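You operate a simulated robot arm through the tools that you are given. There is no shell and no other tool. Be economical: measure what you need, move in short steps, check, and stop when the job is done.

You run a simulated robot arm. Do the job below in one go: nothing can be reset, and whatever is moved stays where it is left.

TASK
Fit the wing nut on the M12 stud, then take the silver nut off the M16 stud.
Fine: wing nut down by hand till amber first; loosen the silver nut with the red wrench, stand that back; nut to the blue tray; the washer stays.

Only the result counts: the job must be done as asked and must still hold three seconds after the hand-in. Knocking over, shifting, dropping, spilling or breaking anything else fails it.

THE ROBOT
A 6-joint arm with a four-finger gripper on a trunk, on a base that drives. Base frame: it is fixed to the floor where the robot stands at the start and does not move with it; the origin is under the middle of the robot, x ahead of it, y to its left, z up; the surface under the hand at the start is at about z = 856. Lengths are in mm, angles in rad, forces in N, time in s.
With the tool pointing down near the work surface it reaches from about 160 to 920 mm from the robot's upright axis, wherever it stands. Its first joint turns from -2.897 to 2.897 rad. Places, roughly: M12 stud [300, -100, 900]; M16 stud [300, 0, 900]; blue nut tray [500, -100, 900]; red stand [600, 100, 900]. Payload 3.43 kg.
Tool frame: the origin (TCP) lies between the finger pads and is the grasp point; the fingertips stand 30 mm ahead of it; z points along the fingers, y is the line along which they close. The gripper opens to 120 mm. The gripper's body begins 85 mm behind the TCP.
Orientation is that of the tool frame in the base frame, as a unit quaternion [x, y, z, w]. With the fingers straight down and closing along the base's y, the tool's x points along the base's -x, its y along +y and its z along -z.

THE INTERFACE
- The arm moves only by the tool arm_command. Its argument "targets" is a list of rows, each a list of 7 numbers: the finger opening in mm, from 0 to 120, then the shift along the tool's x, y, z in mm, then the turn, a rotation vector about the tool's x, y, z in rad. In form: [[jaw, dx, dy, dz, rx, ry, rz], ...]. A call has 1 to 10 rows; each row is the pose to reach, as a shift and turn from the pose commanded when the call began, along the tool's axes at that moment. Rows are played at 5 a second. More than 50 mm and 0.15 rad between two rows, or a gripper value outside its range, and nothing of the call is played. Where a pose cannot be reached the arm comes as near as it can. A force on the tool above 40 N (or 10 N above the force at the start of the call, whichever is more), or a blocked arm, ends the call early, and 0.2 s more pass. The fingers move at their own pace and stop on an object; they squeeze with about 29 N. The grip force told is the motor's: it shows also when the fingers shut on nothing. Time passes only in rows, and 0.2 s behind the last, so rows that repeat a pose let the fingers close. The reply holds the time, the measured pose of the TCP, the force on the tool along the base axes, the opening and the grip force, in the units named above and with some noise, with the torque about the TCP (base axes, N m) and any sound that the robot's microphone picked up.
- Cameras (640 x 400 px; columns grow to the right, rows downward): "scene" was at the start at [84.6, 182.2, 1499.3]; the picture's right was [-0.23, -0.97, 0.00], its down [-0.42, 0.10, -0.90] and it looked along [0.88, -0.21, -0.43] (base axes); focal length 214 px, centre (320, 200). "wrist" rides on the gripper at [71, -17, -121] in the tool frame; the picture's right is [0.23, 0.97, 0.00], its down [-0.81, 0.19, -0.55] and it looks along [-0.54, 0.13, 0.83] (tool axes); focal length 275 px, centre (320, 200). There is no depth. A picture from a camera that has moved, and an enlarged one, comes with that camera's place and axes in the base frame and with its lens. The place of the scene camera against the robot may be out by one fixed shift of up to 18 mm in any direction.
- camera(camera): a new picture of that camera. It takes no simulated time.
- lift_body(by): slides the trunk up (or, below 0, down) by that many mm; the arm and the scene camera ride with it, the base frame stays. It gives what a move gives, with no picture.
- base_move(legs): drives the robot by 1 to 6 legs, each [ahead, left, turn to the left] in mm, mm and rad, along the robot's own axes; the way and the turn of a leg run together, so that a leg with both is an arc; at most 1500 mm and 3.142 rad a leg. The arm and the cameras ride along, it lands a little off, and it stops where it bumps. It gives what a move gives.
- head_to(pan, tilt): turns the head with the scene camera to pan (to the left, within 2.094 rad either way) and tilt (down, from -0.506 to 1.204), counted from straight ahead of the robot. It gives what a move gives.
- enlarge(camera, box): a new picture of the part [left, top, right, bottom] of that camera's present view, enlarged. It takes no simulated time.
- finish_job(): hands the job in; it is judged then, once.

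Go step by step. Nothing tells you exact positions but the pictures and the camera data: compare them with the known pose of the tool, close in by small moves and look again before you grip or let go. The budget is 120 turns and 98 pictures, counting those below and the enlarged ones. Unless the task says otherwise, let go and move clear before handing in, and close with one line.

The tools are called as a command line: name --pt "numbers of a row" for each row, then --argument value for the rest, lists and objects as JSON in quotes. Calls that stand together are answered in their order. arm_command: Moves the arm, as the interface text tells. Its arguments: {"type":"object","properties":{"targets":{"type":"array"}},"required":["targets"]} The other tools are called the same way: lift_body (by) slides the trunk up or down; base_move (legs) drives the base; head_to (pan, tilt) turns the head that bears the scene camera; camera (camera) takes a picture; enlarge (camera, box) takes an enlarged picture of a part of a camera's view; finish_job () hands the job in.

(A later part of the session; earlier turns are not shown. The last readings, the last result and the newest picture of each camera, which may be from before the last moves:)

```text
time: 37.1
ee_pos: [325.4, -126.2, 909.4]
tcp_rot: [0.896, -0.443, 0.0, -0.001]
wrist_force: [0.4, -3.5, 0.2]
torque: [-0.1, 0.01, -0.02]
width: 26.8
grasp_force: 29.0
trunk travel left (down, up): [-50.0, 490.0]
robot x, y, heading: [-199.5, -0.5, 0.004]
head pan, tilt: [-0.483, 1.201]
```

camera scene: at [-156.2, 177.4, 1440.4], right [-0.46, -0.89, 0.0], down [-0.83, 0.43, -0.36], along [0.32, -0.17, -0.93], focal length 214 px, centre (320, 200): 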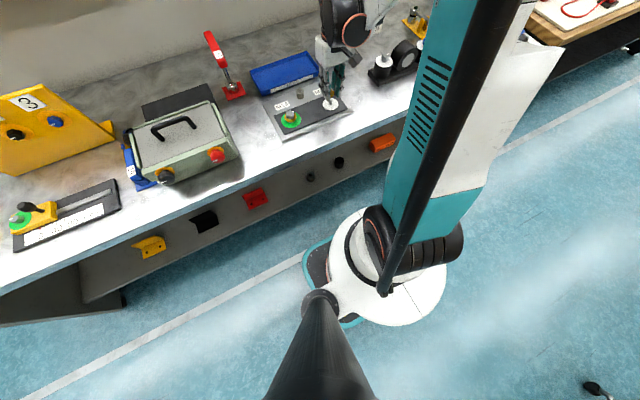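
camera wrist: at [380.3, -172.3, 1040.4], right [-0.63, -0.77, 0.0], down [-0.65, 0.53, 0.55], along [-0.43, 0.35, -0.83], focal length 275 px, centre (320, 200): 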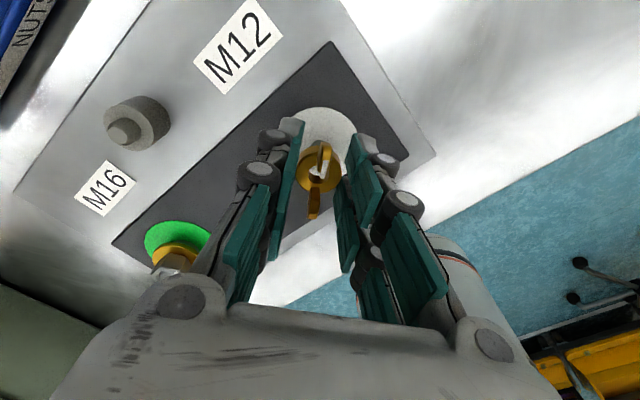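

The nut is over the stud tip (side force only). Relieve it by 0.5 mm in -y and feel on down for the thread start.

arm_command --pt "20 0.4 0.3 0 0 0 0" --pt "20 0.4 0.3 0.5 0 0 0" --pt "20 0.4 0.3 1 0 0 0"

arm_command --pt "20 0 0 0.5 0 0 0" --pt "20 0 0 1 0 0 0"

enlarge --camera "wrist" --box '[260, 90, 380, 210]'

```text
time: 37.9
ee_pos: [326.2, -128.3, 908.1]
tcp_rot: [0.896, -0.443, 0.001, 0.001]
wrist_force: [2.5, -10.6, 3.5]
torque: [-0.44, 0.19, 0.0]
width: 26.9
grasp_force: 28.6
trunk travel left (down, up): [-50.0, 490.0]
robot x, y, heading: [-193.8, 0.7, 0.005]
head pan, tilt: [-0.483, 1.201]
```

```text
time: 38.5
ee_pos: [326.9, -129.4, 908.3]
tcp_rot: [0.896, -0.444, 0.001, 0.001]
wrist_force: [3.4, -16.4, 6.7]
torque: [-0.67, 0.07, 0.04]
width: 26.8
grasp_force: 28.7
trunk travel left (down, up): [-50.0, 490.0]
robot x, y, heading: [-200.8, 2.4, 0.002]
head pan, tilt: [-0.483, 1.201]
```

```text
3.33 times, centred on (320, 150) of wrist
camera zoom: at [382.2, -174.9, 1027.1], right [-0.63, -0.77, 0.0], down [-0.65, 0.53, 0.55], along [-0.43, 0.35, -0.83], focal length 918 px, centre (320, 367)
```

zoom: 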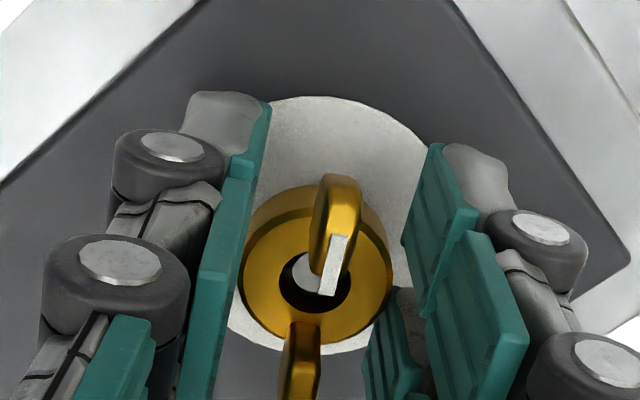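

The stud pushes the tool toward -y, so the nut must go further -y. Lift 1 mm, shift 1.5 mm and re-read.

arm_command --pt "20 0 0 -1 0 0 0" --pt "20 0.7 0.35 -1 0 0 0" --pt "20 1.37 0.67 -1 0 0 0"

arm_command --pt "20 0 0 0.5 0 0 0" --pt "20 0 0 1 0 0 0"

```text
time: 39.3
ee_pos: [325.7, -129.5, 908.2]
tcp_rot: [0.896, -0.443, 0.0, 0.0]
wrist_force: [-0.9, -10.4, -1.8]
torque: [-0.43, 0.19, -0.01]
width: 26.8
grasp_force: 28.9
trunk travel left (down, up): [-50.0, 490.0]
robot x, y, heading: [-198.6, -2.3, 0.006]
head pan, tilt: [-0.483, 1.201]
```

```text
time: 39.9
ee_pos: [325.2, -129.3, 906.6]
tcp_rot: [0.896, -0.444, 0.001, 0.0]
wrist_force: [2.4, -8.4, 9.7]
torque: [-0.25, 0.09, 0.01]
width: 26.9
grasp_force: 28.7
trunk travel left (down, up): [-50.0, 490.0]
robot x, y, heading: [-201.4, 1.1, -0.0]
head pan, tilt: [-0.483, 1.201]
```

Forces are ambiguous; let me see the gap between nut, fingertips and plate from the scene camera.

enlarge --camera "scene" --box '[315, 80, 347, 112]'

camera --camera "wrist"

```text
12.50 times, centred on (331, 96) of scene
camera zoom: at [-156.9, 177.1, 1440.6], right [-0.46, -0.89, 0.0], down [-0.83, 0.43, -0.36], along [0.32, -0.17, -0.93], focal length 2681 px, centre (182, 1500)
```

zoom: 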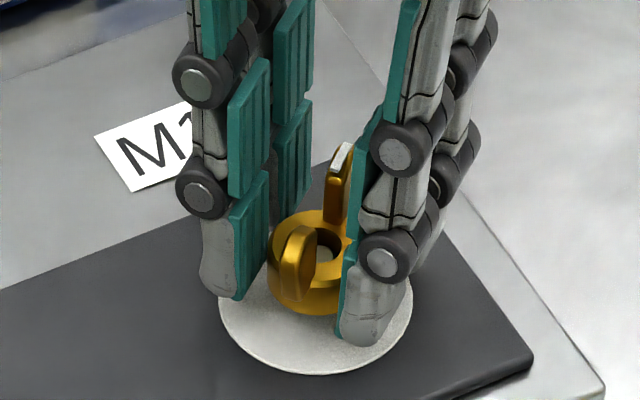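

```text
60 pictures are left
camera wrist: at [382.2, -174.9, 1027.0], right [-0.63, -0.77, 0.0], down [-0.65, 0.53, 0.55], along [-0.43, 0.35, -0.83], focal length 275 px, centre (320, 200)
```

wrist: 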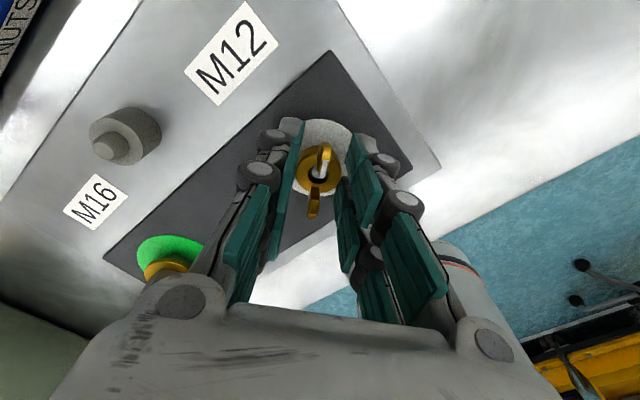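

The scene view shows the stud tip inside the nut bore and the nut well centred over the disc. Now turn clockwise with light feed.

arm_command --pt "20 0.4 0.3 0 0 0 0.15" --pt "20 0.4 0.3 0.1 0 0 0.3" --pt "20 0.4 0.3 0.15 0 0 0.45" --pt "20 0.4 0.3 0.2 0 0 0.6" --pt "20 0.4 0.3 0.25 0 0 0.75" --pt "20 0.4 0.3 0.3 0 0 0.9" --pt "20 0.4 0.3 0.35 0 0 1.05" --pt "20 0.4 0.3 0.4 0 0 1.2" --pt "20 0.4 0.3 0.45 0 0 1.35" --pt "20 0.4 0.3 0.5 0 0 1.5"

```text
time: 41.6
ee_pos: [322.8, -130.2, 906.9]
tcp_rot: [-0.552, 0.834, 0.0, -0.001]
wrist_force: [-8.6, 0.7, -9.7]
torque: [-0.05, 0.02, 0.08]
width: 26.9
grasp_force: 29.3
trunk travel left (down, up): [-50.0, 490.0]
robot x, y, heading: [-202.8, 0.2, 0.004]
head pan, tilt: [-0.483, 1.201]
stopped in row 8: the force on the tool passed its limit at 41 N (the readings are from after the stop); the commanded pose is now the measured one
```

The nut is being pulled down now: the thread has caught. I'll open the jaw so the nut seats freely, then look and recentre.

arm_command --pt "50 0 0 0 0 0 0" --pt "50 0 0 0 0 0 0"

enlarge --camera "wrist" --box '[240, 90, 400, 210]'

enlarge --camera "scene" --box '[315, 80, 347, 112]'

```text
time: 42.2
ee_pos: [323.7, -129.2, 905.8]
tcp_rot: [-0.553, 0.833, 0.0, -0.001]
wrist_force: [0.1, -0.2, 1.0]
torque: [-0.03, -0.03, 0.01]
width: 49.8
grasp_force: 0.1
trunk travel left (down, up): [-50.0, 490.0]
robot x, y, heading: [-201.3, -4.2, 0.002]
head pan, tilt: [-0.483, 1.201]
```

```text
3.33 times, centred on (320, 150) of wrist
camera zoom: at [311.8, -200.8, 1026.3], right [-0.99, 0.17, 0.0], down [0.14, 0.82, 0.55], along [0.09, 0.54, -0.83], focal length 918 px, centre (320, 367)
```

zoom: 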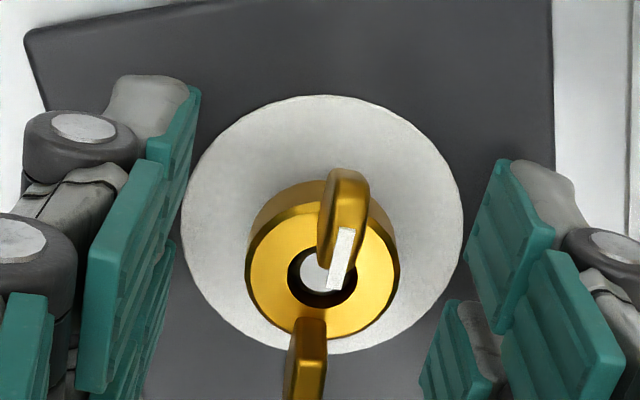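

```text
12.50 times, centred on (331, 96) of scene
camera zoom: at [-156.8, 177.6, 1440.4], right [-0.46, -0.89, 0.0], down [-0.83, 0.43, -0.36], along [0.32, -0.17, -0.93], focal length 2681 px, centre (182, 1500)
```

zoom: 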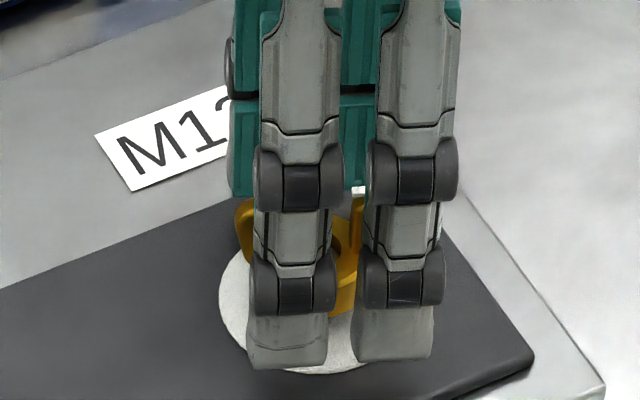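

The nut sits upright on the stud, centred under the TCP. Regrip and turn clockwise through the rest of this range.

arm_command --pt "20 0 0.2 0 0 0 0" --pt "20 0 0.2 0 0 0 0" --pt "20 0 0.2 0.05 0 0 0.15" --pt "20 0 0.2 0.1 0 0 0.3" --pt "20 0 0.2 0.14 0 0 0.45" --pt "20 0 0.2 0.18 0 0 0.6" --pt "20 0 0.2 0.22 0 0 0.75" --pt "20 0 0.2 0.26 0 0 0.9" --pt "20 0 0.2 0.3 0 0 1.05" --pt "20 0 0.2 0.34 0 0 1.2"

enlarge --camera "wrist" --box '[240, 90, 400, 210]'

```text
time: 44.4
ee_pos: [324.5, -127.3, 907.3]
tcp_rot: [0.016, 1.0, 0.0, 0.0]
wrist_force: [-19.7, 26.6, -12.9]
torque: [0.59, 0.57, 0.08]
width: 27.2
grasp_force: 28.6
trunk travel left (down, up): [-50.0, 490.0]
robot x, y, heading: [-201.8, 0.2, 0.004]
head pan, tilt: [-0.483, 1.201]
```

```text
3.33 times, centred on (320, 150) of wrist
camera zoom: at [251.5, -140.7, 1026.4], right [-0.2, 0.98, 0.0], down [0.82, 0.17, 0.55], along [0.54, 0.11, -0.83], focal length 918 px, centre (320, 367)
```

zoom: 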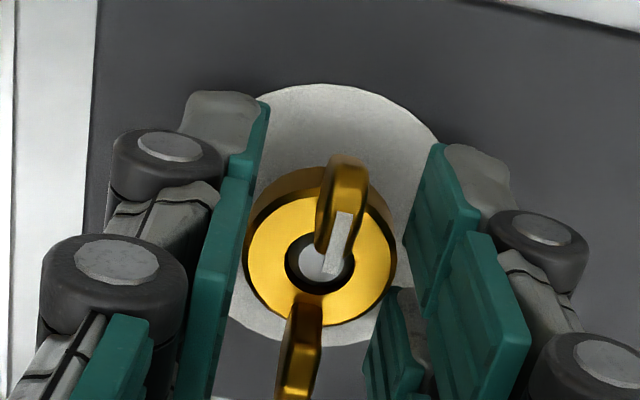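

Side load built up because the grip axis is about 2 mm off the stud. I'll move the commanded axis to relieve the forces.

arm_command --pt "20 0.8 1.0 0.5 0 0 0" --pt "20 1.4 1.9 0.9 0 0 0" --pt "20 1.4 1.9 0.9 0 0 0"

```text
time: 45.2
ee_pos: [324.3, -126.6, 906.5]
tcp_rot: [0.014, 1.0, -0.002, 0.0]
wrist_force: [2.4, 15.0, 7.0]
torque: [0.27, -0.21, 0.01]
width: 27.5
grasp_force: 28.9
trunk travel left (down, up): [-50.0, 490.0]
robot x, y, heading: [-203.4, -1.2, 0.006]
head pan, tilt: [-0.483, 1.201]
```

arm_command --pt "20 -0.1 1.0 -0.3 0 0 0" --pt "20 -0.1 1.8 -0.3 0 0 0" --pt "20 -0.1 1.8 -0.3 0 0 0"

```text
time: 46.0
ee_pos: [322.3, -125.7, 905.4]
tcp_rot: [0.015, 1.0, -0.001, 0.0]
wrist_force: [11.1, -1.8, 11.9]
torque: [-0.25, -0.46, -0.06]
width: 27.1
grasp_force: 29.1
trunk travel left (down, up): [-50.0, 490.0]
robot x, y, heading: [-202.6, 1.4, 0.005]
head pan, tilt: [-0.483, 1.201]
```

arm_command --pt "20 -0.4 0 -0.3 0 0 0" --pt "20 -0.6 -0.1 -0.5 0 0 0" --pt "20 -0.6 -0.1 -0.5 0 0 0"

```text
time: 46.8
ee_pos: [324.6, -126.6, 905.8]
tcp_rot: [0.015, 1.0, 0.0, -0.001]
wrist_force: [8.9, -10.2, 7.2]
torque: [-0.43, -0.45, -0.03]
width: 27.0
grasp_force: 29.4
trunk travel left (down, up): [-50.0, 490.0]
robot x, y, heading: [-198.3, 1.4, 0.006]
head pan, tilt: [-0.483, 1.201]
```

Better way: release, regrip so the tool-y load alone tells the y offset, then do the same a quarter-turn away.

arm_command --pt "50 0 0 0 0 0 0" --pt "50 0 0 -1 0 0 0" --pt "20 0 0 -1 0 0 0" --pt "20 0 0 -1 0 0 0" --pt "20 0 0 -1 0 0 0"

```text
time: 48.0
ee_pos: [322.9, -127.0, 907.2]
tcp_rot: [0.015, 1.0, -0.001, -0.001]
wrist_force: [-4.4, -9.4, 0.7]
torque: [-0.28, 0.15, 0.01]
width: 27.1
grasp_force: 29.3
trunk travel left (down, up): [-50.0, 490.0]
robot x, y, heading: [-199.0, 1.4, 0.007]
head pan, tilt: [-0.483, 1.201]
```

arm_command --pt "50 0 0 0 0 0 0" --pt "50 0 -1 0 0 0 -0.15" --pt "50 0 -1 0 0 0 -0.3" --pt "50 0 -1 0 0 0 -0.45" --pt "50 0 -1 0 0 0 -0.6" --pt "50 0 -1 0 0 0 -0.75" --pt "50 0 -1 0 0 0 -0.9" --pt "50 0 -1 0 0 0 -1.05" --pt "50 0 -1 0 0 0 -1.2" --pt "50 0 -1 0 0 0 -1.35"

arm_command --pt "50 0 0 0 0 0 -0.15" --pt "20 0 0 0 0 0 -0.2" --pt "20 0 0 0 0 0 -0.2" --pt "20 0 0 0 0 0 -0.2"

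enlarge --camera "wrist" --box '[240, 90, 400, 210]'

```text
time: 50.2
ee_pos: [323.9, -126.4, 908.6]
tcp_rot: [-0.614, 0.789, -0.001, -0.001]
wrist_force: [-0.3, -0.3, 0.3]
torque: [-0.01, 0.01, 0.01]
width: 50.0
grasp_force: 0.1
trunk travel left (down, up): [-50.0, 490.0]
robot x, y, heading: [-200.5, -3.6, 0.0]
head pan, tilt: [-0.483, 1.201]
```

```text
time: 51.2
ee_pos: [325.3, -127.3, 907.4]
tcp_rot: [-0.69, 0.724, 0.001, 0.0]
wrist_force: [6.3, 0.5, -1.1]
torque: [0.04, -0.22, 0.0]
width: 25.3
grasp_force: 28.9
trunk travel left (down, up): [-50.0, 490.0]
robot x, y, heading: [-201.1, -1.2, 0.005]
head pan, tilt: [-0.483, 1.201]
```

```text
3.33 times, centred on (320, 150) of wrist
camera zoom: at [337.5, -197.9, 1026.4], right [-0.98, -0.18, 0.0], down [-0.15, 0.82, 0.55], along [-0.1, 0.54, -0.83], focal length 918 px, centre (320, 367)
```

zoom: 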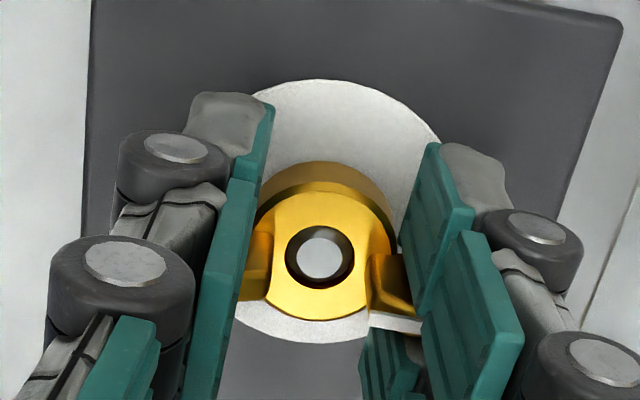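

Now the stud is clearly centred in the bore. Small x correction (+0.5 mm) and turn clockwise with feed.

arm_command --pt "20 0 -0.4 0 0 0 0" --pt "20 0 -0.4 0.05 0 0 0.15" --pt "20 0 -0.4 0.1 0 0 0.3" --pt "20 0 -0.4 0.14 0 0 0.45" --pt "20 0 -0.4 0.18 0 0 0.6" --pt "20 0 -0.4 0.22 0 0 0.75" --pt "20 0 -0.4 0.26 0 0 0.9" --pt "20 0 -0.4 0.3 0 0 1.05" --pt "20 0 -0.4 0.34 0 0 1.2" --pt "20 0 -0.4 0.38 0 0 1.35"

```text
time: 53.4
ee_pos: [324.6, -125.8, 906.4]
tcp_rot: [-0.084, 0.996, 0.0, -0.001]
wrist_force: [-0.5, 1.1, -17.0]
torque: [0.1, 0.01, 1.18]
width: 25.9
grasp_force: 28.8
trunk travel left (down, up): [-50.0, 490.0]
robot x, y, heading: [-200.2, -0.1, 0.005]
head pan, tilt: [-0.483, 1.201]
```

camera --camera "wrist"

enlarge --camera "scene" --box '[315, 80, 347, 112]'

```text
55 pictures are left
camera wrist: at [256.8, -154.4, 1025.5], right [-0.39, 0.92, 0.0], down [0.77, 0.33, 0.55], along [0.51, 0.22, -0.83], focal length 275 px, centre (320, 200)
```

wrist: 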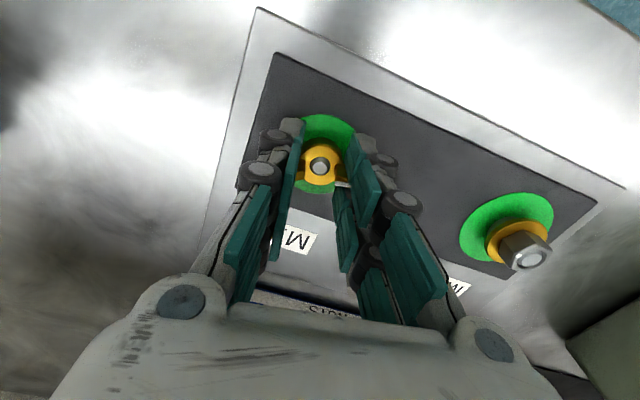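

```text
12.50 times, centred on (331, 96) of scene
camera zoom: at [-155.8, 177.5, 1440.4], right [-0.46, -0.89, 0.0], down [-0.83, 0.43, -0.36], along [0.32, -0.17, -0.93], focal length 2681 px, centre (182, 1500)
```

zoom: 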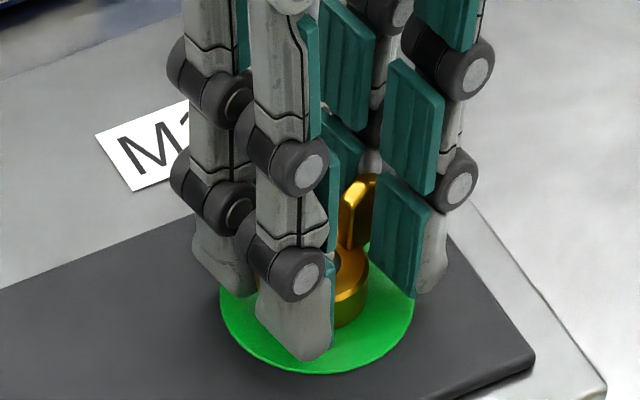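

The M12 disc has gone green, i.e. tighter than the amber asked for. I'll back off in small steps until it shows amber.

arm_command --pt "20 0 0 0.3 0 0 -0.05" --pt "20 0 0 0.3 0 0 -0.1"

enlarge --camera "wrist" --box '[240, 90, 400, 210]'

```text
time: 54.0
ee_pos: [324.0, -126.5, 905.9]
tcp_rot: [-0.134, 0.991, 0.0, -0.001]
wrist_force: [-0.3, 2.7, -8.5]
torque: [0.1, 0.0, -0.12]
width: 25.6
grasp_force: 29.0
trunk travel left (down, up): [-50.0, 490.0]
robot x, y, heading: [-200.1, 0.3, 0.008]
head pan, tilt: [-0.483, 1.201]
```

```text
3.33 times, centred on (320, 150) of wrist
camera zoom: at [260.0, -161.1, 1025.7], right [-0.48, 0.88, 0.0], down [0.73, 0.4, 0.55], along [0.48, 0.27, -0.83], focal length 918 px, centre (320, 367)
```

zoom: 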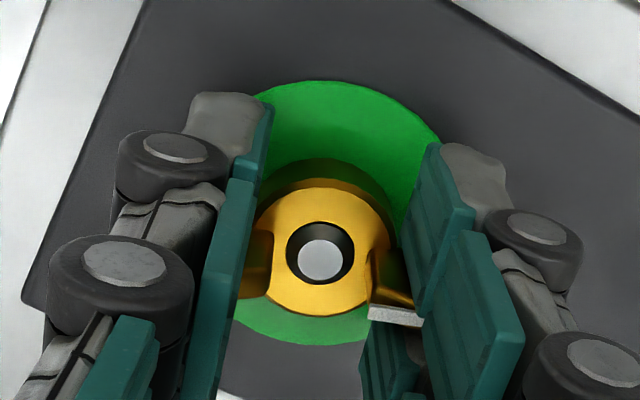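

arm_command --pt "20 0 0 0.2 0 0 -0.05" --pt "20 0 0 0.2 0 0 -0.1"

enlarge --camera "wrist" --box '[240, 90, 400, 210]'

```text
time: 54.6
ee_pos: [324.6, -126.4, 905.5]
tcp_rot: [-0.184, 0.983, 0.0, 0.0]
wrist_force: [2.8, 1.6, 2.5]
torque: [0.05, -0.1, -0.33]
width: 25.5
grasp_force: 29.3
trunk travel left (down, up): [-50.0, 490.0]
robot x, y, heading: [-201.0, -0.7, 0.004]
head pan, tilt: [-0.483, 1.201]
```

```text
3.33 times, centred on (320, 150) of wrist
camera zoom: at [263.7, -167.3, 1025.7], right [-0.57, 0.82, 0.0], down [0.69, 0.47, 0.55], along [0.45, 0.31, -0.83], focal length 918 px, centre (320, 367)
```

zoom: 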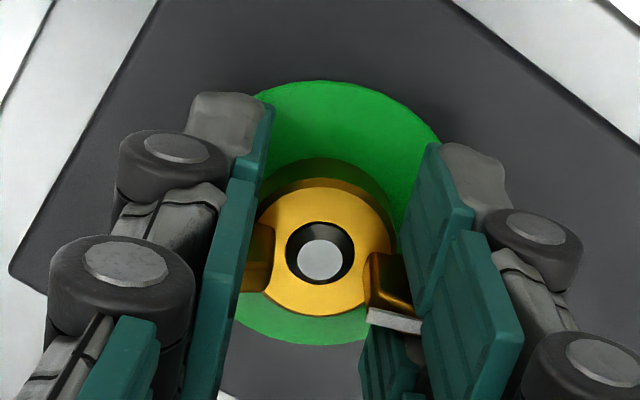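

arm_command --pt "20 0 0 -0.05 0 0 -0.07" --pt "20 0 0 -0.05 0 0 -0.14"

enlarge --camera "wrist" --box '[240, 90, 400, 210]'

```text
time: 55.2
ee_pos: [324.9, -125.9, 906.0]
tcp_rot: [-0.253, 0.967, 0.0, -0.001]
wrist_force: [5.2, 1.6, 0.7]
torque: [0.04, -0.21, -0.93]
width: 25.9
grasp_force: 29.1
trunk travel left (down, up): [-50.0, 490.0]
robot x, y, heading: [-202.4, 0.5, 0.005]
head pan, tilt: [-0.483, 1.201]
```

```text
3.33 times, centred on (320, 150) of wrist
camera zoom: at [270.1, -175.4, 1025.7], right [-0.68, 0.74, 0.0], down [0.61, 0.56, 0.55], along [0.41, 0.37, -0.83], focal length 918 px, centre (320, 367)
```

zoom: 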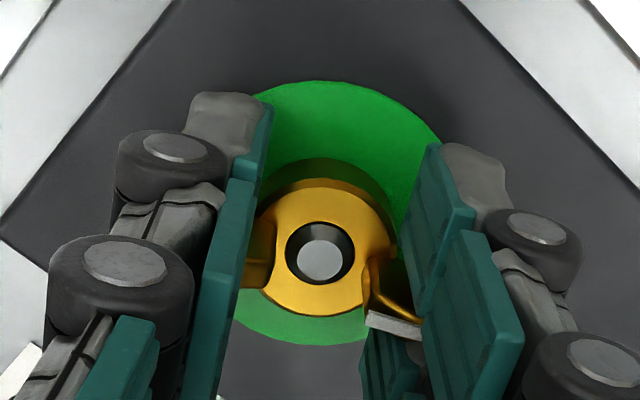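

arm_command --pt "20 0 0 0 0 0 -0.05" --pt "20 0 0 0 0 0 -0.1"

enlarge --camera "wrist" --box '[240, 90, 400, 210]'

```text
time: 55.8
ee_pos: [325.5, -126.7, 906.7]
tcp_rot: [-0.301, 0.954, 0.0, -0.001]
wrist_force: [4.5, 1.8, 2.0]
torque: [0.06, -0.19, -0.62]
width: 25.6
grasp_force: 29.5
trunk travel left (down, up): [-50.0, 490.0]
robot x, y, heading: [-201.9, -0.7, 0.005]
head pan, tilt: [-0.483, 1.201]
```

```text
3.33 times, centred on (320, 150) of wrist
camera zoom: at [275.4, -180.5, 1025.9], right [-0.75, 0.66, 0.0], down [0.55, 0.62, 0.55], along [0.37, 0.41, -0.83], focal length 918 px, centre (320, 367)
```

zoom: 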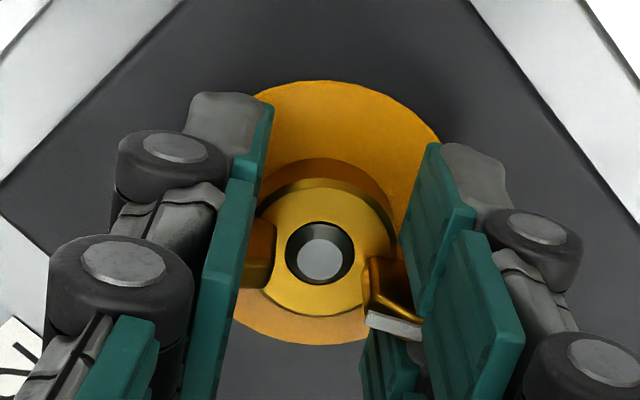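

The disc is amber. Open the jaw, lift straight up clear and confirm it stays amber.

arm_command --pt "60 0 0 0 0 0 0" --pt "60 0 0 0 0 0 0" --pt "60 0 0 -20 0 0 0" --pt "60 0 0 -60 0 0 0" --pt "60 0 0 -110 0 0 0" --pt "60 0 0 -150 0 0 0"

camera --camera "wrist"

camera --camera "scene"

```text
time: 57.2
ee_pos: [343.4, -131.2, 1053.9]
tcp_rot: [-0.298, 0.955, 0.0, -0.001]
wrist_force: [0.8, 0.4, -0.2]
torque: [-0.05, -0.01, -0.01]
width: 59.6
grasp_force: 0.1
trunk travel left (down, up): [-50.0, 490.0]
robot x, y, heading: [-198.8, 4.3, 0.005]
head pan, tilt: [-0.483, 1.201]
```

```text
49 pictures are left
camera wrist: at [293.4, -185.2, 1172.4], right [-0.74, 0.67, 0.0], down [0.56, 0.62, 0.55], along [0.37, 0.41, -0.83], focal length 275 px, centre (320, 200)
```

wrist: 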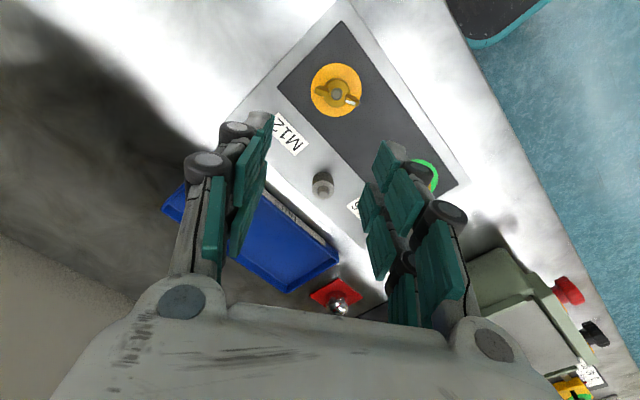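

```text
48 pictures are left
camera scene: at [-156.0, 175.9, 1442.0], right [-0.48, -0.88, 0.0], down [-0.81, 0.45, -0.39], along [0.34, -0.19, -0.92], focal length 214 px, centre (320, 200)
```

scene: 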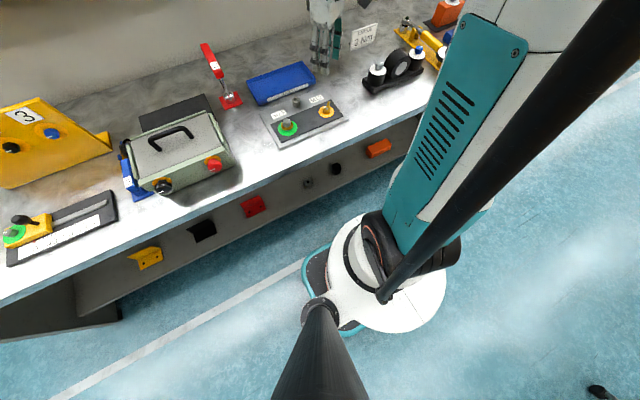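

M12 wing nut is amber. Now inspect the red wrench on its stand.

enlarge --camera "scene" --box '[190, 35, 260, 115]'

enlarge --camera "scene" --box '[255, 85, 355, 150]'

```text
5.00 times, centred on (225, 75) of scene
camera zoom: at [-156.0, 175.9, 1442.0], right [-0.48, -0.88, 0.0], down [-0.81, 0.45, -0.39], along [0.34, -0.19, -0.92], focal length 1072 px, centre (795, 825)
```

zoom: 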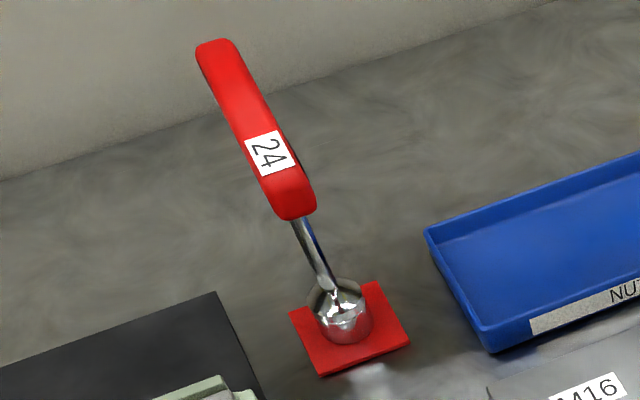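

```text
6.15 times, centred on (305, 118) of scene
camera zoom: at [-156.0, 175.9, 1442.0], right [-0.48, -0.88, 0.0], down [-0.81, 0.45, -0.39], along [0.34, -0.19, -0.92], focal length 1320 px, centre (412, 708)
```

zoom: 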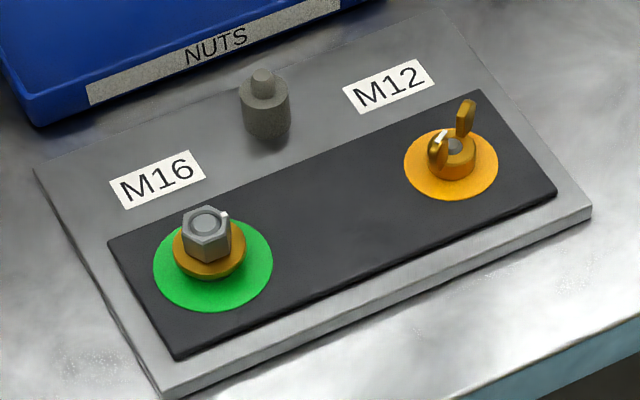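

The wrench is a socket on the stand with its handle rising and leaning towards +x (top near [600, 148, 1025]). I'll raise the hand, straighten its yaw and approach for a wrist view.

arm_command --pt "60 0 0 -25 0 0 0.12" --pt "60 0 0 -50 0 0 0.24" --pt "60 0 0 -75 0 0 0.36" --pt "60 0 0 -100 0 0 0.48" --pt "60 0 0 -110 0 0 0.605"

arm_command --pt "60 -20 40 0 0 0 0" --pt "60 -40 80 0 0 0 0" --pt "60 -60 120 0 0 0 0" --pt "60 -80 160 0 0 0 0" --pt "60 -100 200 0 0 0 0" --pt "60 -120 240 0 0 0 0" --pt "60 -150 279 0 0 0 0" --pt "60 -150 279 0 0 0 0"

camera --camera "wrist"

```text
time: 58.6
ee_pos: [375.6, -141.2, 1158.5]
tcp_rot: [0.001, 1.0, 0.0, -0.002]
wrist_force: [0.7, 1.3, -0.4]
torque: [0.01, -0.01, -0.04]
width: 60.0
grasp_force: 0.0
trunk travel left (down, up): [-50.0, 490.0]
robot x, y, heading: [-204.6, 2.4, -0.003]
head pan, tilt: [-0.483, 1.201]
stopped in row 5: the arm was blocked; the commanded pose is now the measured one
```

```text
time: 60.4
ee_pos: [523.7, 140.0, 1158.4]
tcp_rot: [0.0, 1.0, -0.001, -0.001]
wrist_force: [1.3, 0.0, -0.7]
torque: [-0.04, 0.01, 0.01]
width: 59.9
grasp_force: 0.1
trunk travel left (down, up): [-50.0, 490.0]
robot x, y, heading: [-199.5, 2.3, 0.001]
head pan, tilt: [-0.483, 1.201]
```

```text
45 pictures are left
camera wrist: at [452.7, 123.8, 1277.9], right [-0.23, 0.97, 0.0], down [0.81, 0.19, 0.55], along [0.54, 0.13, -0.83], focal length 275 px, centre (320, 200)
```

wrist: 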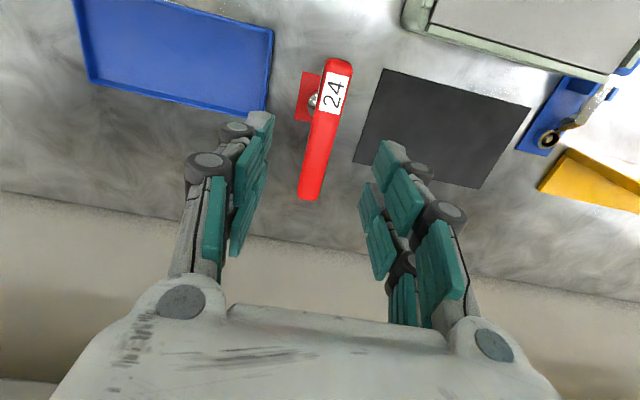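

The wrench is a vertical socket and shank on the stand with a near-horizontal red handle on top, running about x 490–625 at y≈151, z≈990–1015. I'll come lower beside the handle for a precise look.

arm_command --pt "70 0 5 30 0 0 0" --pt "70 -5 11 60 0 0 0" --pt "70 -10 11 75 0 0 0" --pt "70 -10 11 75 0 0 0"

camera --camera "wrist"

enlarge --camera "scene" --box '[180, 20, 270, 120]'

```text
time: 61.4
ee_pos: [533.5, 150.8, 1081.5]
tcp_rot: [0.0, 1.0, 0.0, 0.0]
wrist_force: [-0.3, 0.1, 0.2]
torque: [0.0, 0.03, 0.01]
width: 69.8
grasp_force: 0.0
trunk travel left (down, up): [-50.0, 490.0]
robot x, y, heading: [-200.7, -2.7, 0.001]
head pan, tilt: [-0.483, 1.201]
```

```text
44 pictures are left
camera wrist: at [462.4, 135.0, 1201.8], right [-0.23, 0.97, 0.0], down [0.81, 0.19, 0.55], along [0.54, 0.13, -0.83], focal length 275 px, centre (320, 200)
```

wrist: 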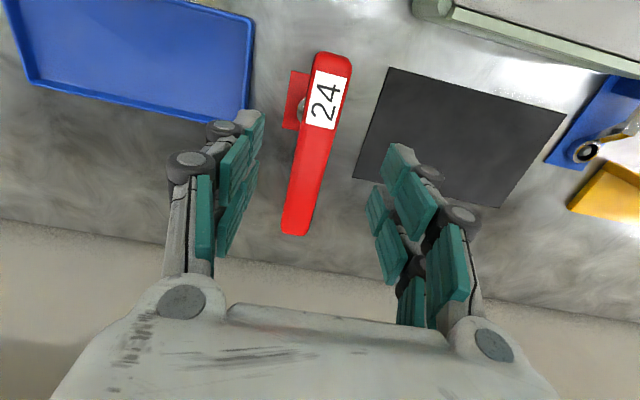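

```text
4.00 times, centred on (225, 70) of scene
camera zoom: at [-156.5, 177.7, 1440.4], right [-0.46, -0.89, 0.0], down [-0.83, 0.43, -0.36], along [0.32, -0.17, -0.93], focal length 858 px, centre (700, 720)
```

zoom: 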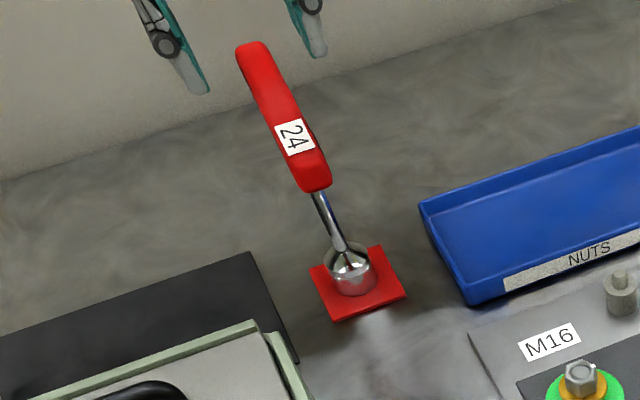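

I place the shank axis at about [556, 150]; the handle runs along x above it. I'll go over the axis and descend with the handle between the fingers, then look before closing.

arm_command --pt "70 -23 0 10 0 0 0" --pt "70 -23 0 30 0 0 0" --pt "70 -23 0 50 0 0 0" --pt "70 -23 0 50 0 0 0"

camera --camera "wrist"

enlarge --camera "scene" --box '[180, 0, 280, 120]'

```text
time: 62.4
ee_pos: [556.3, 151.2, 1033.9]
tcp_rot: [0.0, 1.0, -0.001, -0.001]
wrist_force: [0.9, 0.4, -0.6]
torque: [0.0, 0.05, -0.01]
width: 70.0
grasp_force: 0.0
trunk travel left (down, up): [-50.0, 490.0]
robot x, y, heading: [-203.3, 0.9, 0.005]
head pan, tilt: [-0.483, 1.201]
```

```text
42 pictures are left
camera wrist: at [484.6, 135.3, 1152.8], right [-0.23, 0.97, 0.0], down [0.81, 0.19, 0.55], along [0.54, 0.13, -0.83], focal length 275 px, centre (320, 200)
```

wrist: 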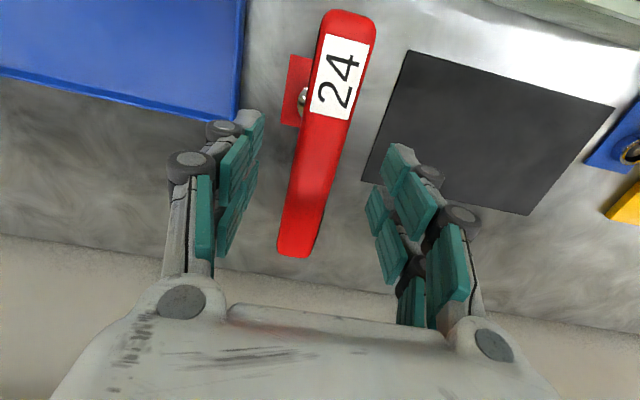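

```text
3.33 times, centred on (230, 60) of scene
camera zoom: at [-156.5, 177.8, 1440.4], right [-0.46, -0.89, 0.0], down [-0.83, 0.43, -0.36], along [0.32, -0.17, -0.93], focal length 715 px, centre (620, 667)
```

zoom: 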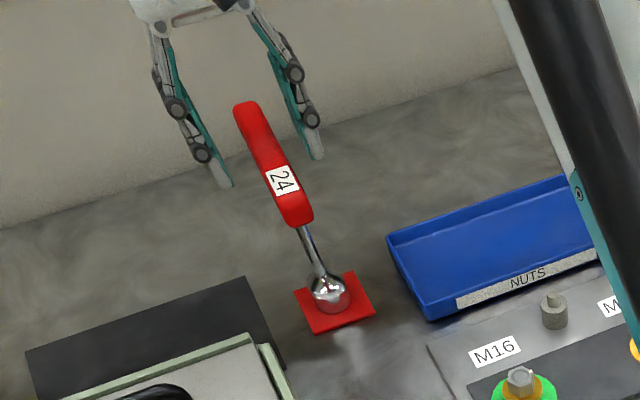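

The handle is about 150 mm long, horizontal, centred over the shank at x≈556. Descend to z≈995 and close on it.

arm_command --pt "70 0 0 15 0 0 0" --pt "70 0 0 30 0 0 0" --pt "70 0 0 38 0 0 0" --pt "70 0 0 38 0 0 0"

camera --camera "wrist"

enlarge --camera "scene" --box '[190, 20, 260, 110]'

```text
time: 63.4
ee_pos: [557.3, 150.3, 995.5]
tcp_rot: [0.0, 1.0, -0.001, 0.0]
wrist_force: [-0.1, 0.6, 0.2]
torque: [0.01, -0.02, 0.0]
width: 69.8
grasp_force: 0.1
trunk travel left (down, up): [-50.0, 490.0]
robot x, y, heading: [-200.2, 4.4, 0.004]
head pan, tilt: [-0.483, 1.201]
```

```text
40 pictures are left
camera wrist: at [485.1, 134.1, 1115.0], right [-0.23, 0.97, 0.0], down [0.81, 0.19, 0.55], along [0.54, 0.13, -0.83], focal length 275 px, centre (320, 200)
```

wrist: 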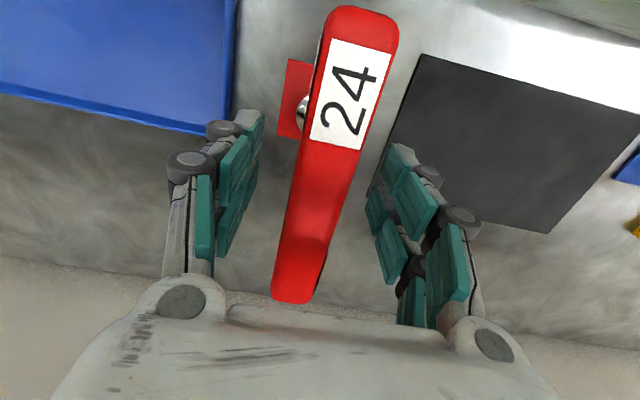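

```text
4.44 times, centred on (225, 65) of scene
camera zoom: at [-156.6, 177.7, 1440.4], right [-0.46, -0.89, 0.0], down [-0.83, 0.43, -0.36], along [0.32, -0.17, -0.93], focal length 953 px, centre (742, 800)
```

zoom: 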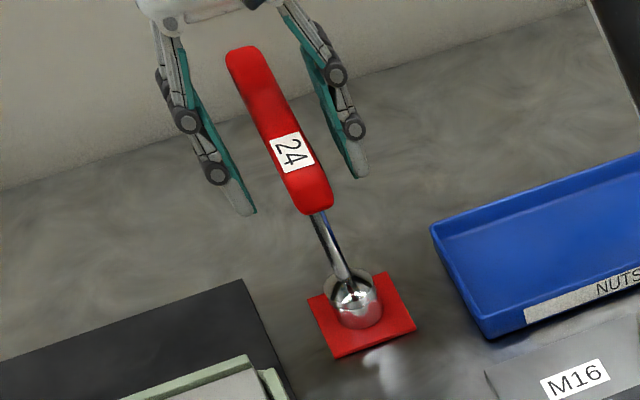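

The handle lies between the pads at mid-length. Close on it.

arm_command --pt "40 0 0 0 0 0 0" --pt "15 0 0 0 0 0 0" --pt "15 0 0 0 0 0 0" --pt "15 0 0 0 0 0 0"

arm_command --pt "15 0 0 -5 0 0 0" --pt "15 0 0 -12 0 0 0" --pt "15 0 0 -20 0 0 0"

enlarge --camera "scene" --box '[190, 20, 260, 110]'

```text
time: 64.4
ee_pos: [556.8, 150.5, 996.1]
tcp_rot: [0.0, 1.0, -0.001, -0.001]
wrist_force: [0.8, 0.0, 0.9]
torque: [0.01, -0.03, -0.03]
width: 24.7
grasp_force: 29.7
trunk travel left (down, up): [-50.0, 490.0]
robot x, y, heading: [-203.0, 0.1, 0.005]
head pan, tilt: [-0.483, 1.201]
```

```text
time: 65.2
ee_pos: [556.7, 149.7, 1015.0]
tcp_rot: [0.001, 1.0, -0.001, -0.002]
wrist_force: [0.7, 0.4, -3.0]
torque: [-0.01, 0.02, 0.03]
width: 24.8
grasp_force: 28.6
trunk travel left (down, up): [-50.0, 490.0]
robot x, y, heading: [-204.1, -3.2, 0.008]
head pan, tilt: [-0.483, 1.201]
```

```text
4.44 times, centred on (225, 65) of scene
camera zoom: at [-156.4, 177.8, 1440.4], right [-0.46, -0.89, 0.0], down [-0.83, 0.43, -0.36], along [0.32, -0.17, -0.93], focal length 953 px, centre (742, 800)
```

zoom: 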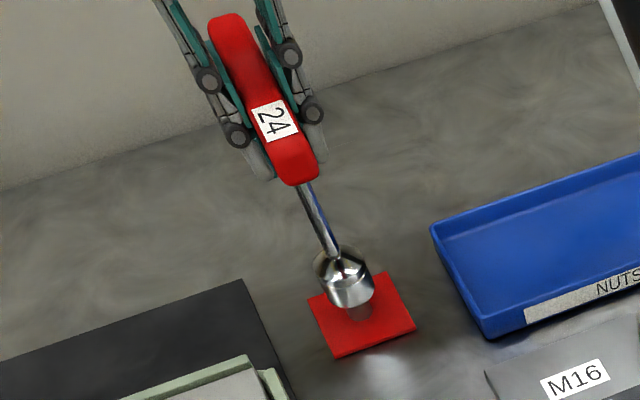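

The wrench is held level and balanced (3 N), off the stand's peg. I'll raise the trunk 120 mm so that inward reach at wrench height is better, then carry it toward M16, stopping beside it for a look.

lift_body --by 120

arm_command --pt "15 40 -5 0 0 0 0" --pt "15 80 -15 0 0 0 0" --pt "15 120 -30 0 0 0 0" --pt "15 160 -45 0 0 0 0" --pt "15 200 -60 0 0 0 0" --pt "15 230 -65 0 0 0 0" --pt "15 230 -65 20 0 0 0"

camera --camera "wrist"

camera --camera "scene"

```text
time: 66.7
ee_pos: [556.7, 151.0, 1135.1]
tcp_rot: [0.0, 1.0, -0.001, -0.001]
wrist_force: [-0.5, 0.1, -3.2]
torque: [0.0, 0.03, 0.0]
width: 24.6
grasp_force: 28.9
trunk travel left (down, up): [-170.0, 370.0]
robot x, y, heading: [-201.0, -2.4, 0.008]
head pan, tilt: [-0.483, 1.201]
```

```text
time: 68.3
ee_pos: [346.7, 81.9, 1110.3]
tcp_rot: [0.007, 1.0, -0.001, -0.001]
wrist_force: [-0.4, -0.2, -3.7]
torque: [-0.02, 0.01, -0.02]
width: 24.7
grasp_force: 29.5
trunk travel left (down, up): [-170.0, 370.0]
robot x, y, heading: [-199.0, -2.3, 0.003]
head pan, tilt: [-0.483, 1.201]
```

```text
37 pictures are left
camera wrist: at [275.1, 67.3, 1229.6], right [-0.22, 0.98, 0.0], down [0.81, 0.18, 0.55], along [0.54, 0.12, -0.83], focal length 275 px, centre (320, 200)
```

wrist: 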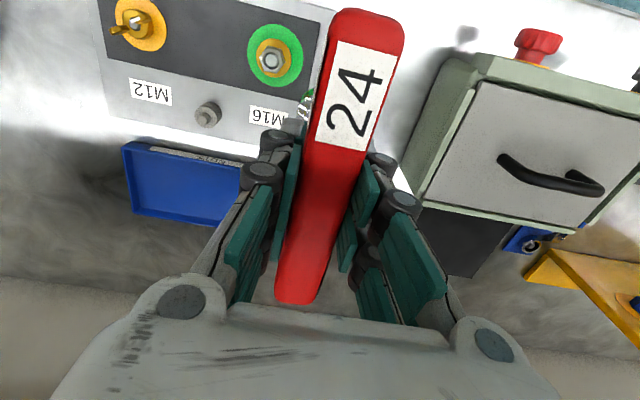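

```text
36 pictures are left
camera scene: at [-156.3, 175.2, 1561.3], right [-0.5, -0.87, 0.0], down [-0.8, 0.46, -0.38], along [0.33, -0.19, -0.93], focal length 214 px, centre (320, 200)
```

scene: 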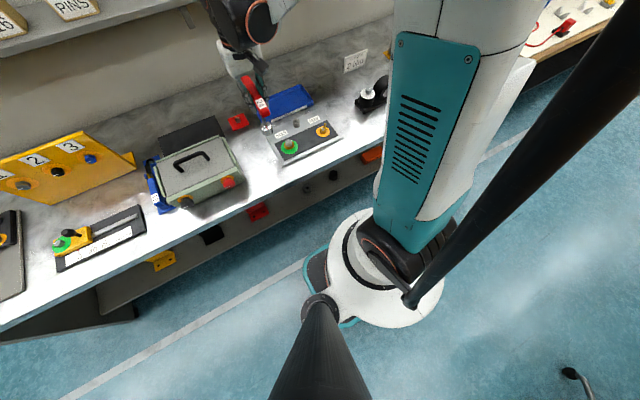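

arm_command --pt "15 0 0 0 0 0 0" --pt "15 0 0 0 0 0 0"

enlarge --camera "wrist" --box '[220, 10, 330, 110]'

```text
time: 68.9
ee_pos: [344.1, 82.4, 1111.3]
tcp_rot: [0.006, 1.0, 0.0, -0.001]
wrist_force: [-0.2, -0.2, -3.4]
torque: [-0.03, 0.02, -0.01]
width: 24.6
grasp_force: 29.1
trunk travel left (down, up): [-170.0, 370.0]
robot x, y, heading: [-200.9, 4.6, 0.005]
head pan, tilt: [-0.483, 1.201]
```

```text
4.00 times, centred on (275, 60) of wrist
camera zoom: at [273.1, 67.2, 1230.3], right [-0.22, 0.98, 0.0], down [0.81, 0.18, 0.55], along [0.54, 0.12, -0.83], focal length 1101 px, centre (500, 760)
```

zoom: 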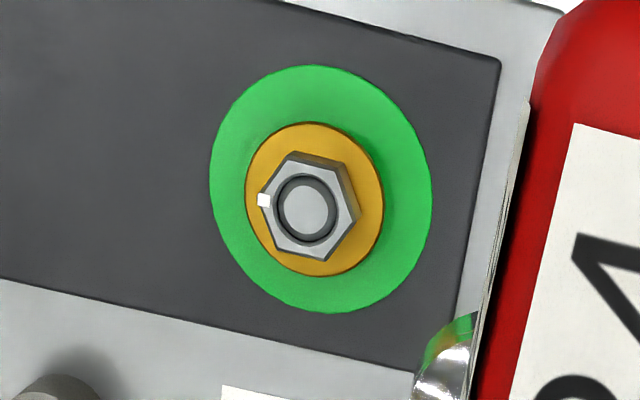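

The arm stalls near x≈345 at this height, so I'll drive back another 80 mm. From this view M16 is at about [323.6, 24], stud top z≈903, nut flats facing ±x.

base_move --legs '[[-80, 0, 0]]'

arm_command --pt "15 0 0 0 0 0 0" --pt "15 0 0 0 0 0 0"

```text
time: 69.9
ee_pos: [258.5, 81.7, 1111.4]
tcp_rot: [0.006, 1.0, -0.001, 0.0]
wrist_force: [-0.3, 0.3, -3.0]
torque: [0.0, -0.01, -0.03]
width: 24.7
grasp_force: 29.2
trunk travel left (down, up): [-170.0, 370.0]
robot x, y, heading: [-282.6, -2.3, 0.002]
head pan, tilt: [-0.483, 1.201]
```

```text
time: 70.5
ee_pos: [260.6, 82.2, 1111.3]
tcp_rot: [0.007, 1.0, -0.001, -0.001]
wrist_force: [0.0, 0.2, -3.7]
torque: [0.02, 0.01, 0.02]
width: 24.6
grasp_force: 29.5
trunk travel left (down, up): [-170.0, 370.0]
robot x, y, heading: [-284.2, 2.8, 0.007]
head pan, tilt: [-0.483, 1.201]
```

arm_command --pt "15 -25 -20 0 0 0 -0.012" --pt "15 -50 -40 0 0 0 -0.012" --pt "15 -63 -58 0 0 0 -0.012" --pt "15 -63 -58 20 0 0 -0.012" --pt "15 -63 -58 20 0 0 -0.012"

arm_command --pt "15 0 0 0 0 0 0" --pt "15 0 0 0 0 0 0"

```text
time: 71.7
ee_pos: [322.1, 22.9, 1093.4]
tcp_rot: [0.001, 1.0, -0.001, -0.001]
wrist_force: [-0.6, 0.5, -3.2]
torque: [0.0, 0.0, 0.04]
width: 24.5
grasp_force: 29.2
trunk travel left (down, up): [-170.0, 370.0]
robot x, y, heading: [-279.4, -1.4, 0.009]
head pan, tilt: [-0.483, 1.201]
```

```text
time: 72.3
ee_pos: [320.7, 23.1, 1093.1]
tcp_rot: [0.0, 1.0, -0.001, -0.002]
wrist_force: [-0.4, -1.2, -2.8]
torque: [0.02, 0.03, 0.0]
width: 25.0
grasp_force: 29.0
trunk travel left (down, up): [-170.0, 370.0]
robot x, y, heading: [-279.1, -4.3, 0.003]
head pan, tilt: [-0.483, 1.201]
```

arm_command --pt "15 -2 0.8 20 0 0 0" --pt "15 -2 0.8 40 0 0 0" --pt "15 -2 0.8 40 0 0 0"

camera --camera "scene"

enlarge --camera "wrist" --box '[240, 0, 420, 160]'

```text
time: 73.1
ee_pos: [325.1, 24.1, 1053.5]
tcp_rot: [0.0, 1.0, -0.001, 0.0]
wrist_force: [-0.2, 0.2, -3.7]
torque: [0.03, 0.0, 0.01]
width: 24.5
grasp_force: 29.1
trunk travel left (down, up): [-170.0, 370.0]
robot x, y, heading: [-281.8, -2.4, -0.001]
head pan, tilt: [-0.483, 1.201]
```

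```text
34 pictures are left
camera scene: at [-238.5, 177.4, 1560.4], right [-0.46, -0.89, 0.0], down [-0.83, 0.43, -0.36], along [0.32, -0.17, -0.93], focal length 214 px, centre (320, 200)
```

scene: 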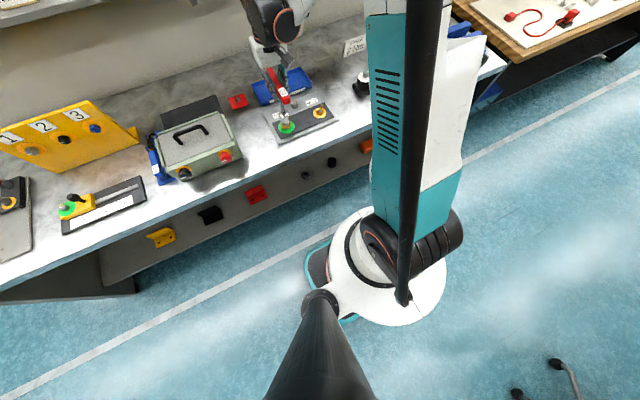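

```text
2.50 times, centred on (330, 80) of wrist
camera zoom: at [252.6, 8.3, 1172.5], right [-0.23, 0.97, 0.0], down [0.81, 0.19, 0.55], along [0.54, 0.13, -0.83], focal length 688 px, centre (295, 500)
```

zoom: 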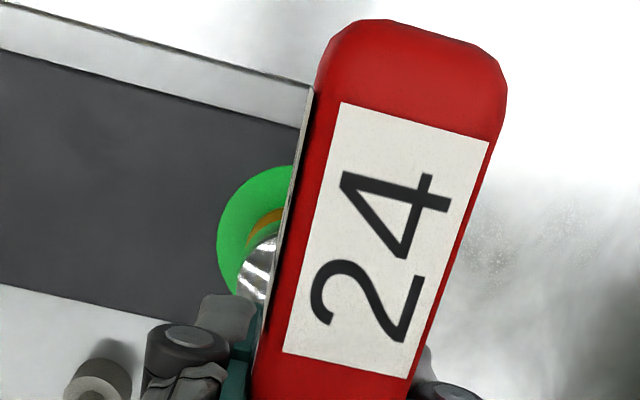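

enlarge --camera "scene" --box '[265, 95, 310, 140]'

```text
8.89 times, centred on (288, 118) of scene
camera zoom: at [-238.5, 177.4, 1560.4], right [-0.46, -0.89, 0.0], down [-0.83, 0.43, -0.36], along [0.32, -0.17, -0.93], focal length 1906 px, centre (609, 933)
```

zoom: 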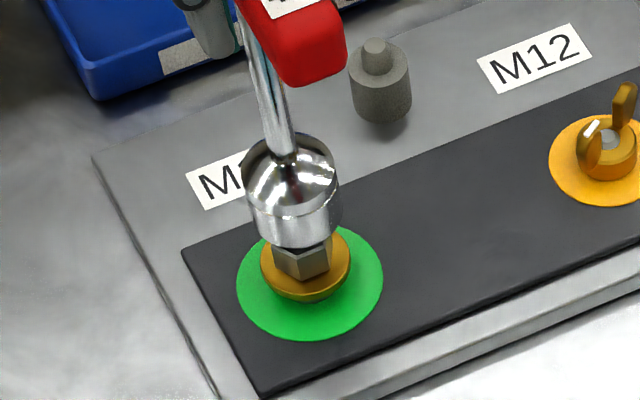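

The socket is laterally over the nut. Descend slowly until contact.

arm_command --pt "15 0 0 5 0 0 0" --pt "15 0 0 10 0 0 0" --pt "15 0 0 13 0 0 0" --pt "15 0 0 15 0 0 0" --pt "15 0 0 17 0 0 0"

enlarge --camera "scene" --box '[265, 95, 310, 140]'

```text
time: 74.3
ee_pos: [323.6, 23.8, 1035.6]
tcp_rot: [0.001, 1.0, -0.001, -0.001]
wrist_force: [7.0, 1.6, -3.9]
torque: [0.27, -0.97, -0.02]
width: 24.9
grasp_force: 29.2
trunk travel left (down, up): [-170.0, 370.0]
robot x, y, heading: [-285.4, -0.5, -0.001]
head pan, tilt: [-0.483, 1.201]
```

```text
8.89 times, centred on (288, 118) of scene
camera zoom: at [-237.7, 177.7, 1560.3], right [-0.46, -0.89, 0.0], down [-0.83, 0.43, -0.36], along [0.32, -0.17, -0.93], focal length 1906 px, centre (609, 933)
```

zoom: 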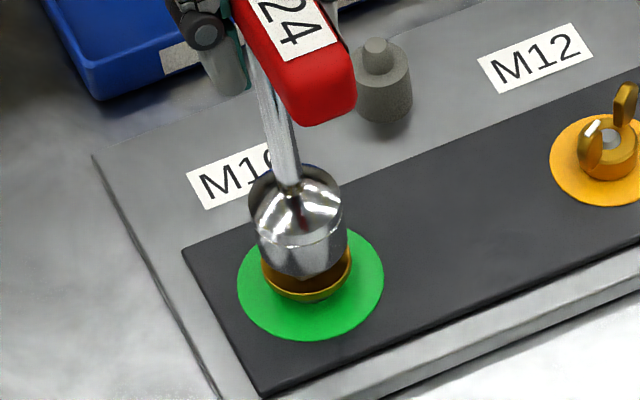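

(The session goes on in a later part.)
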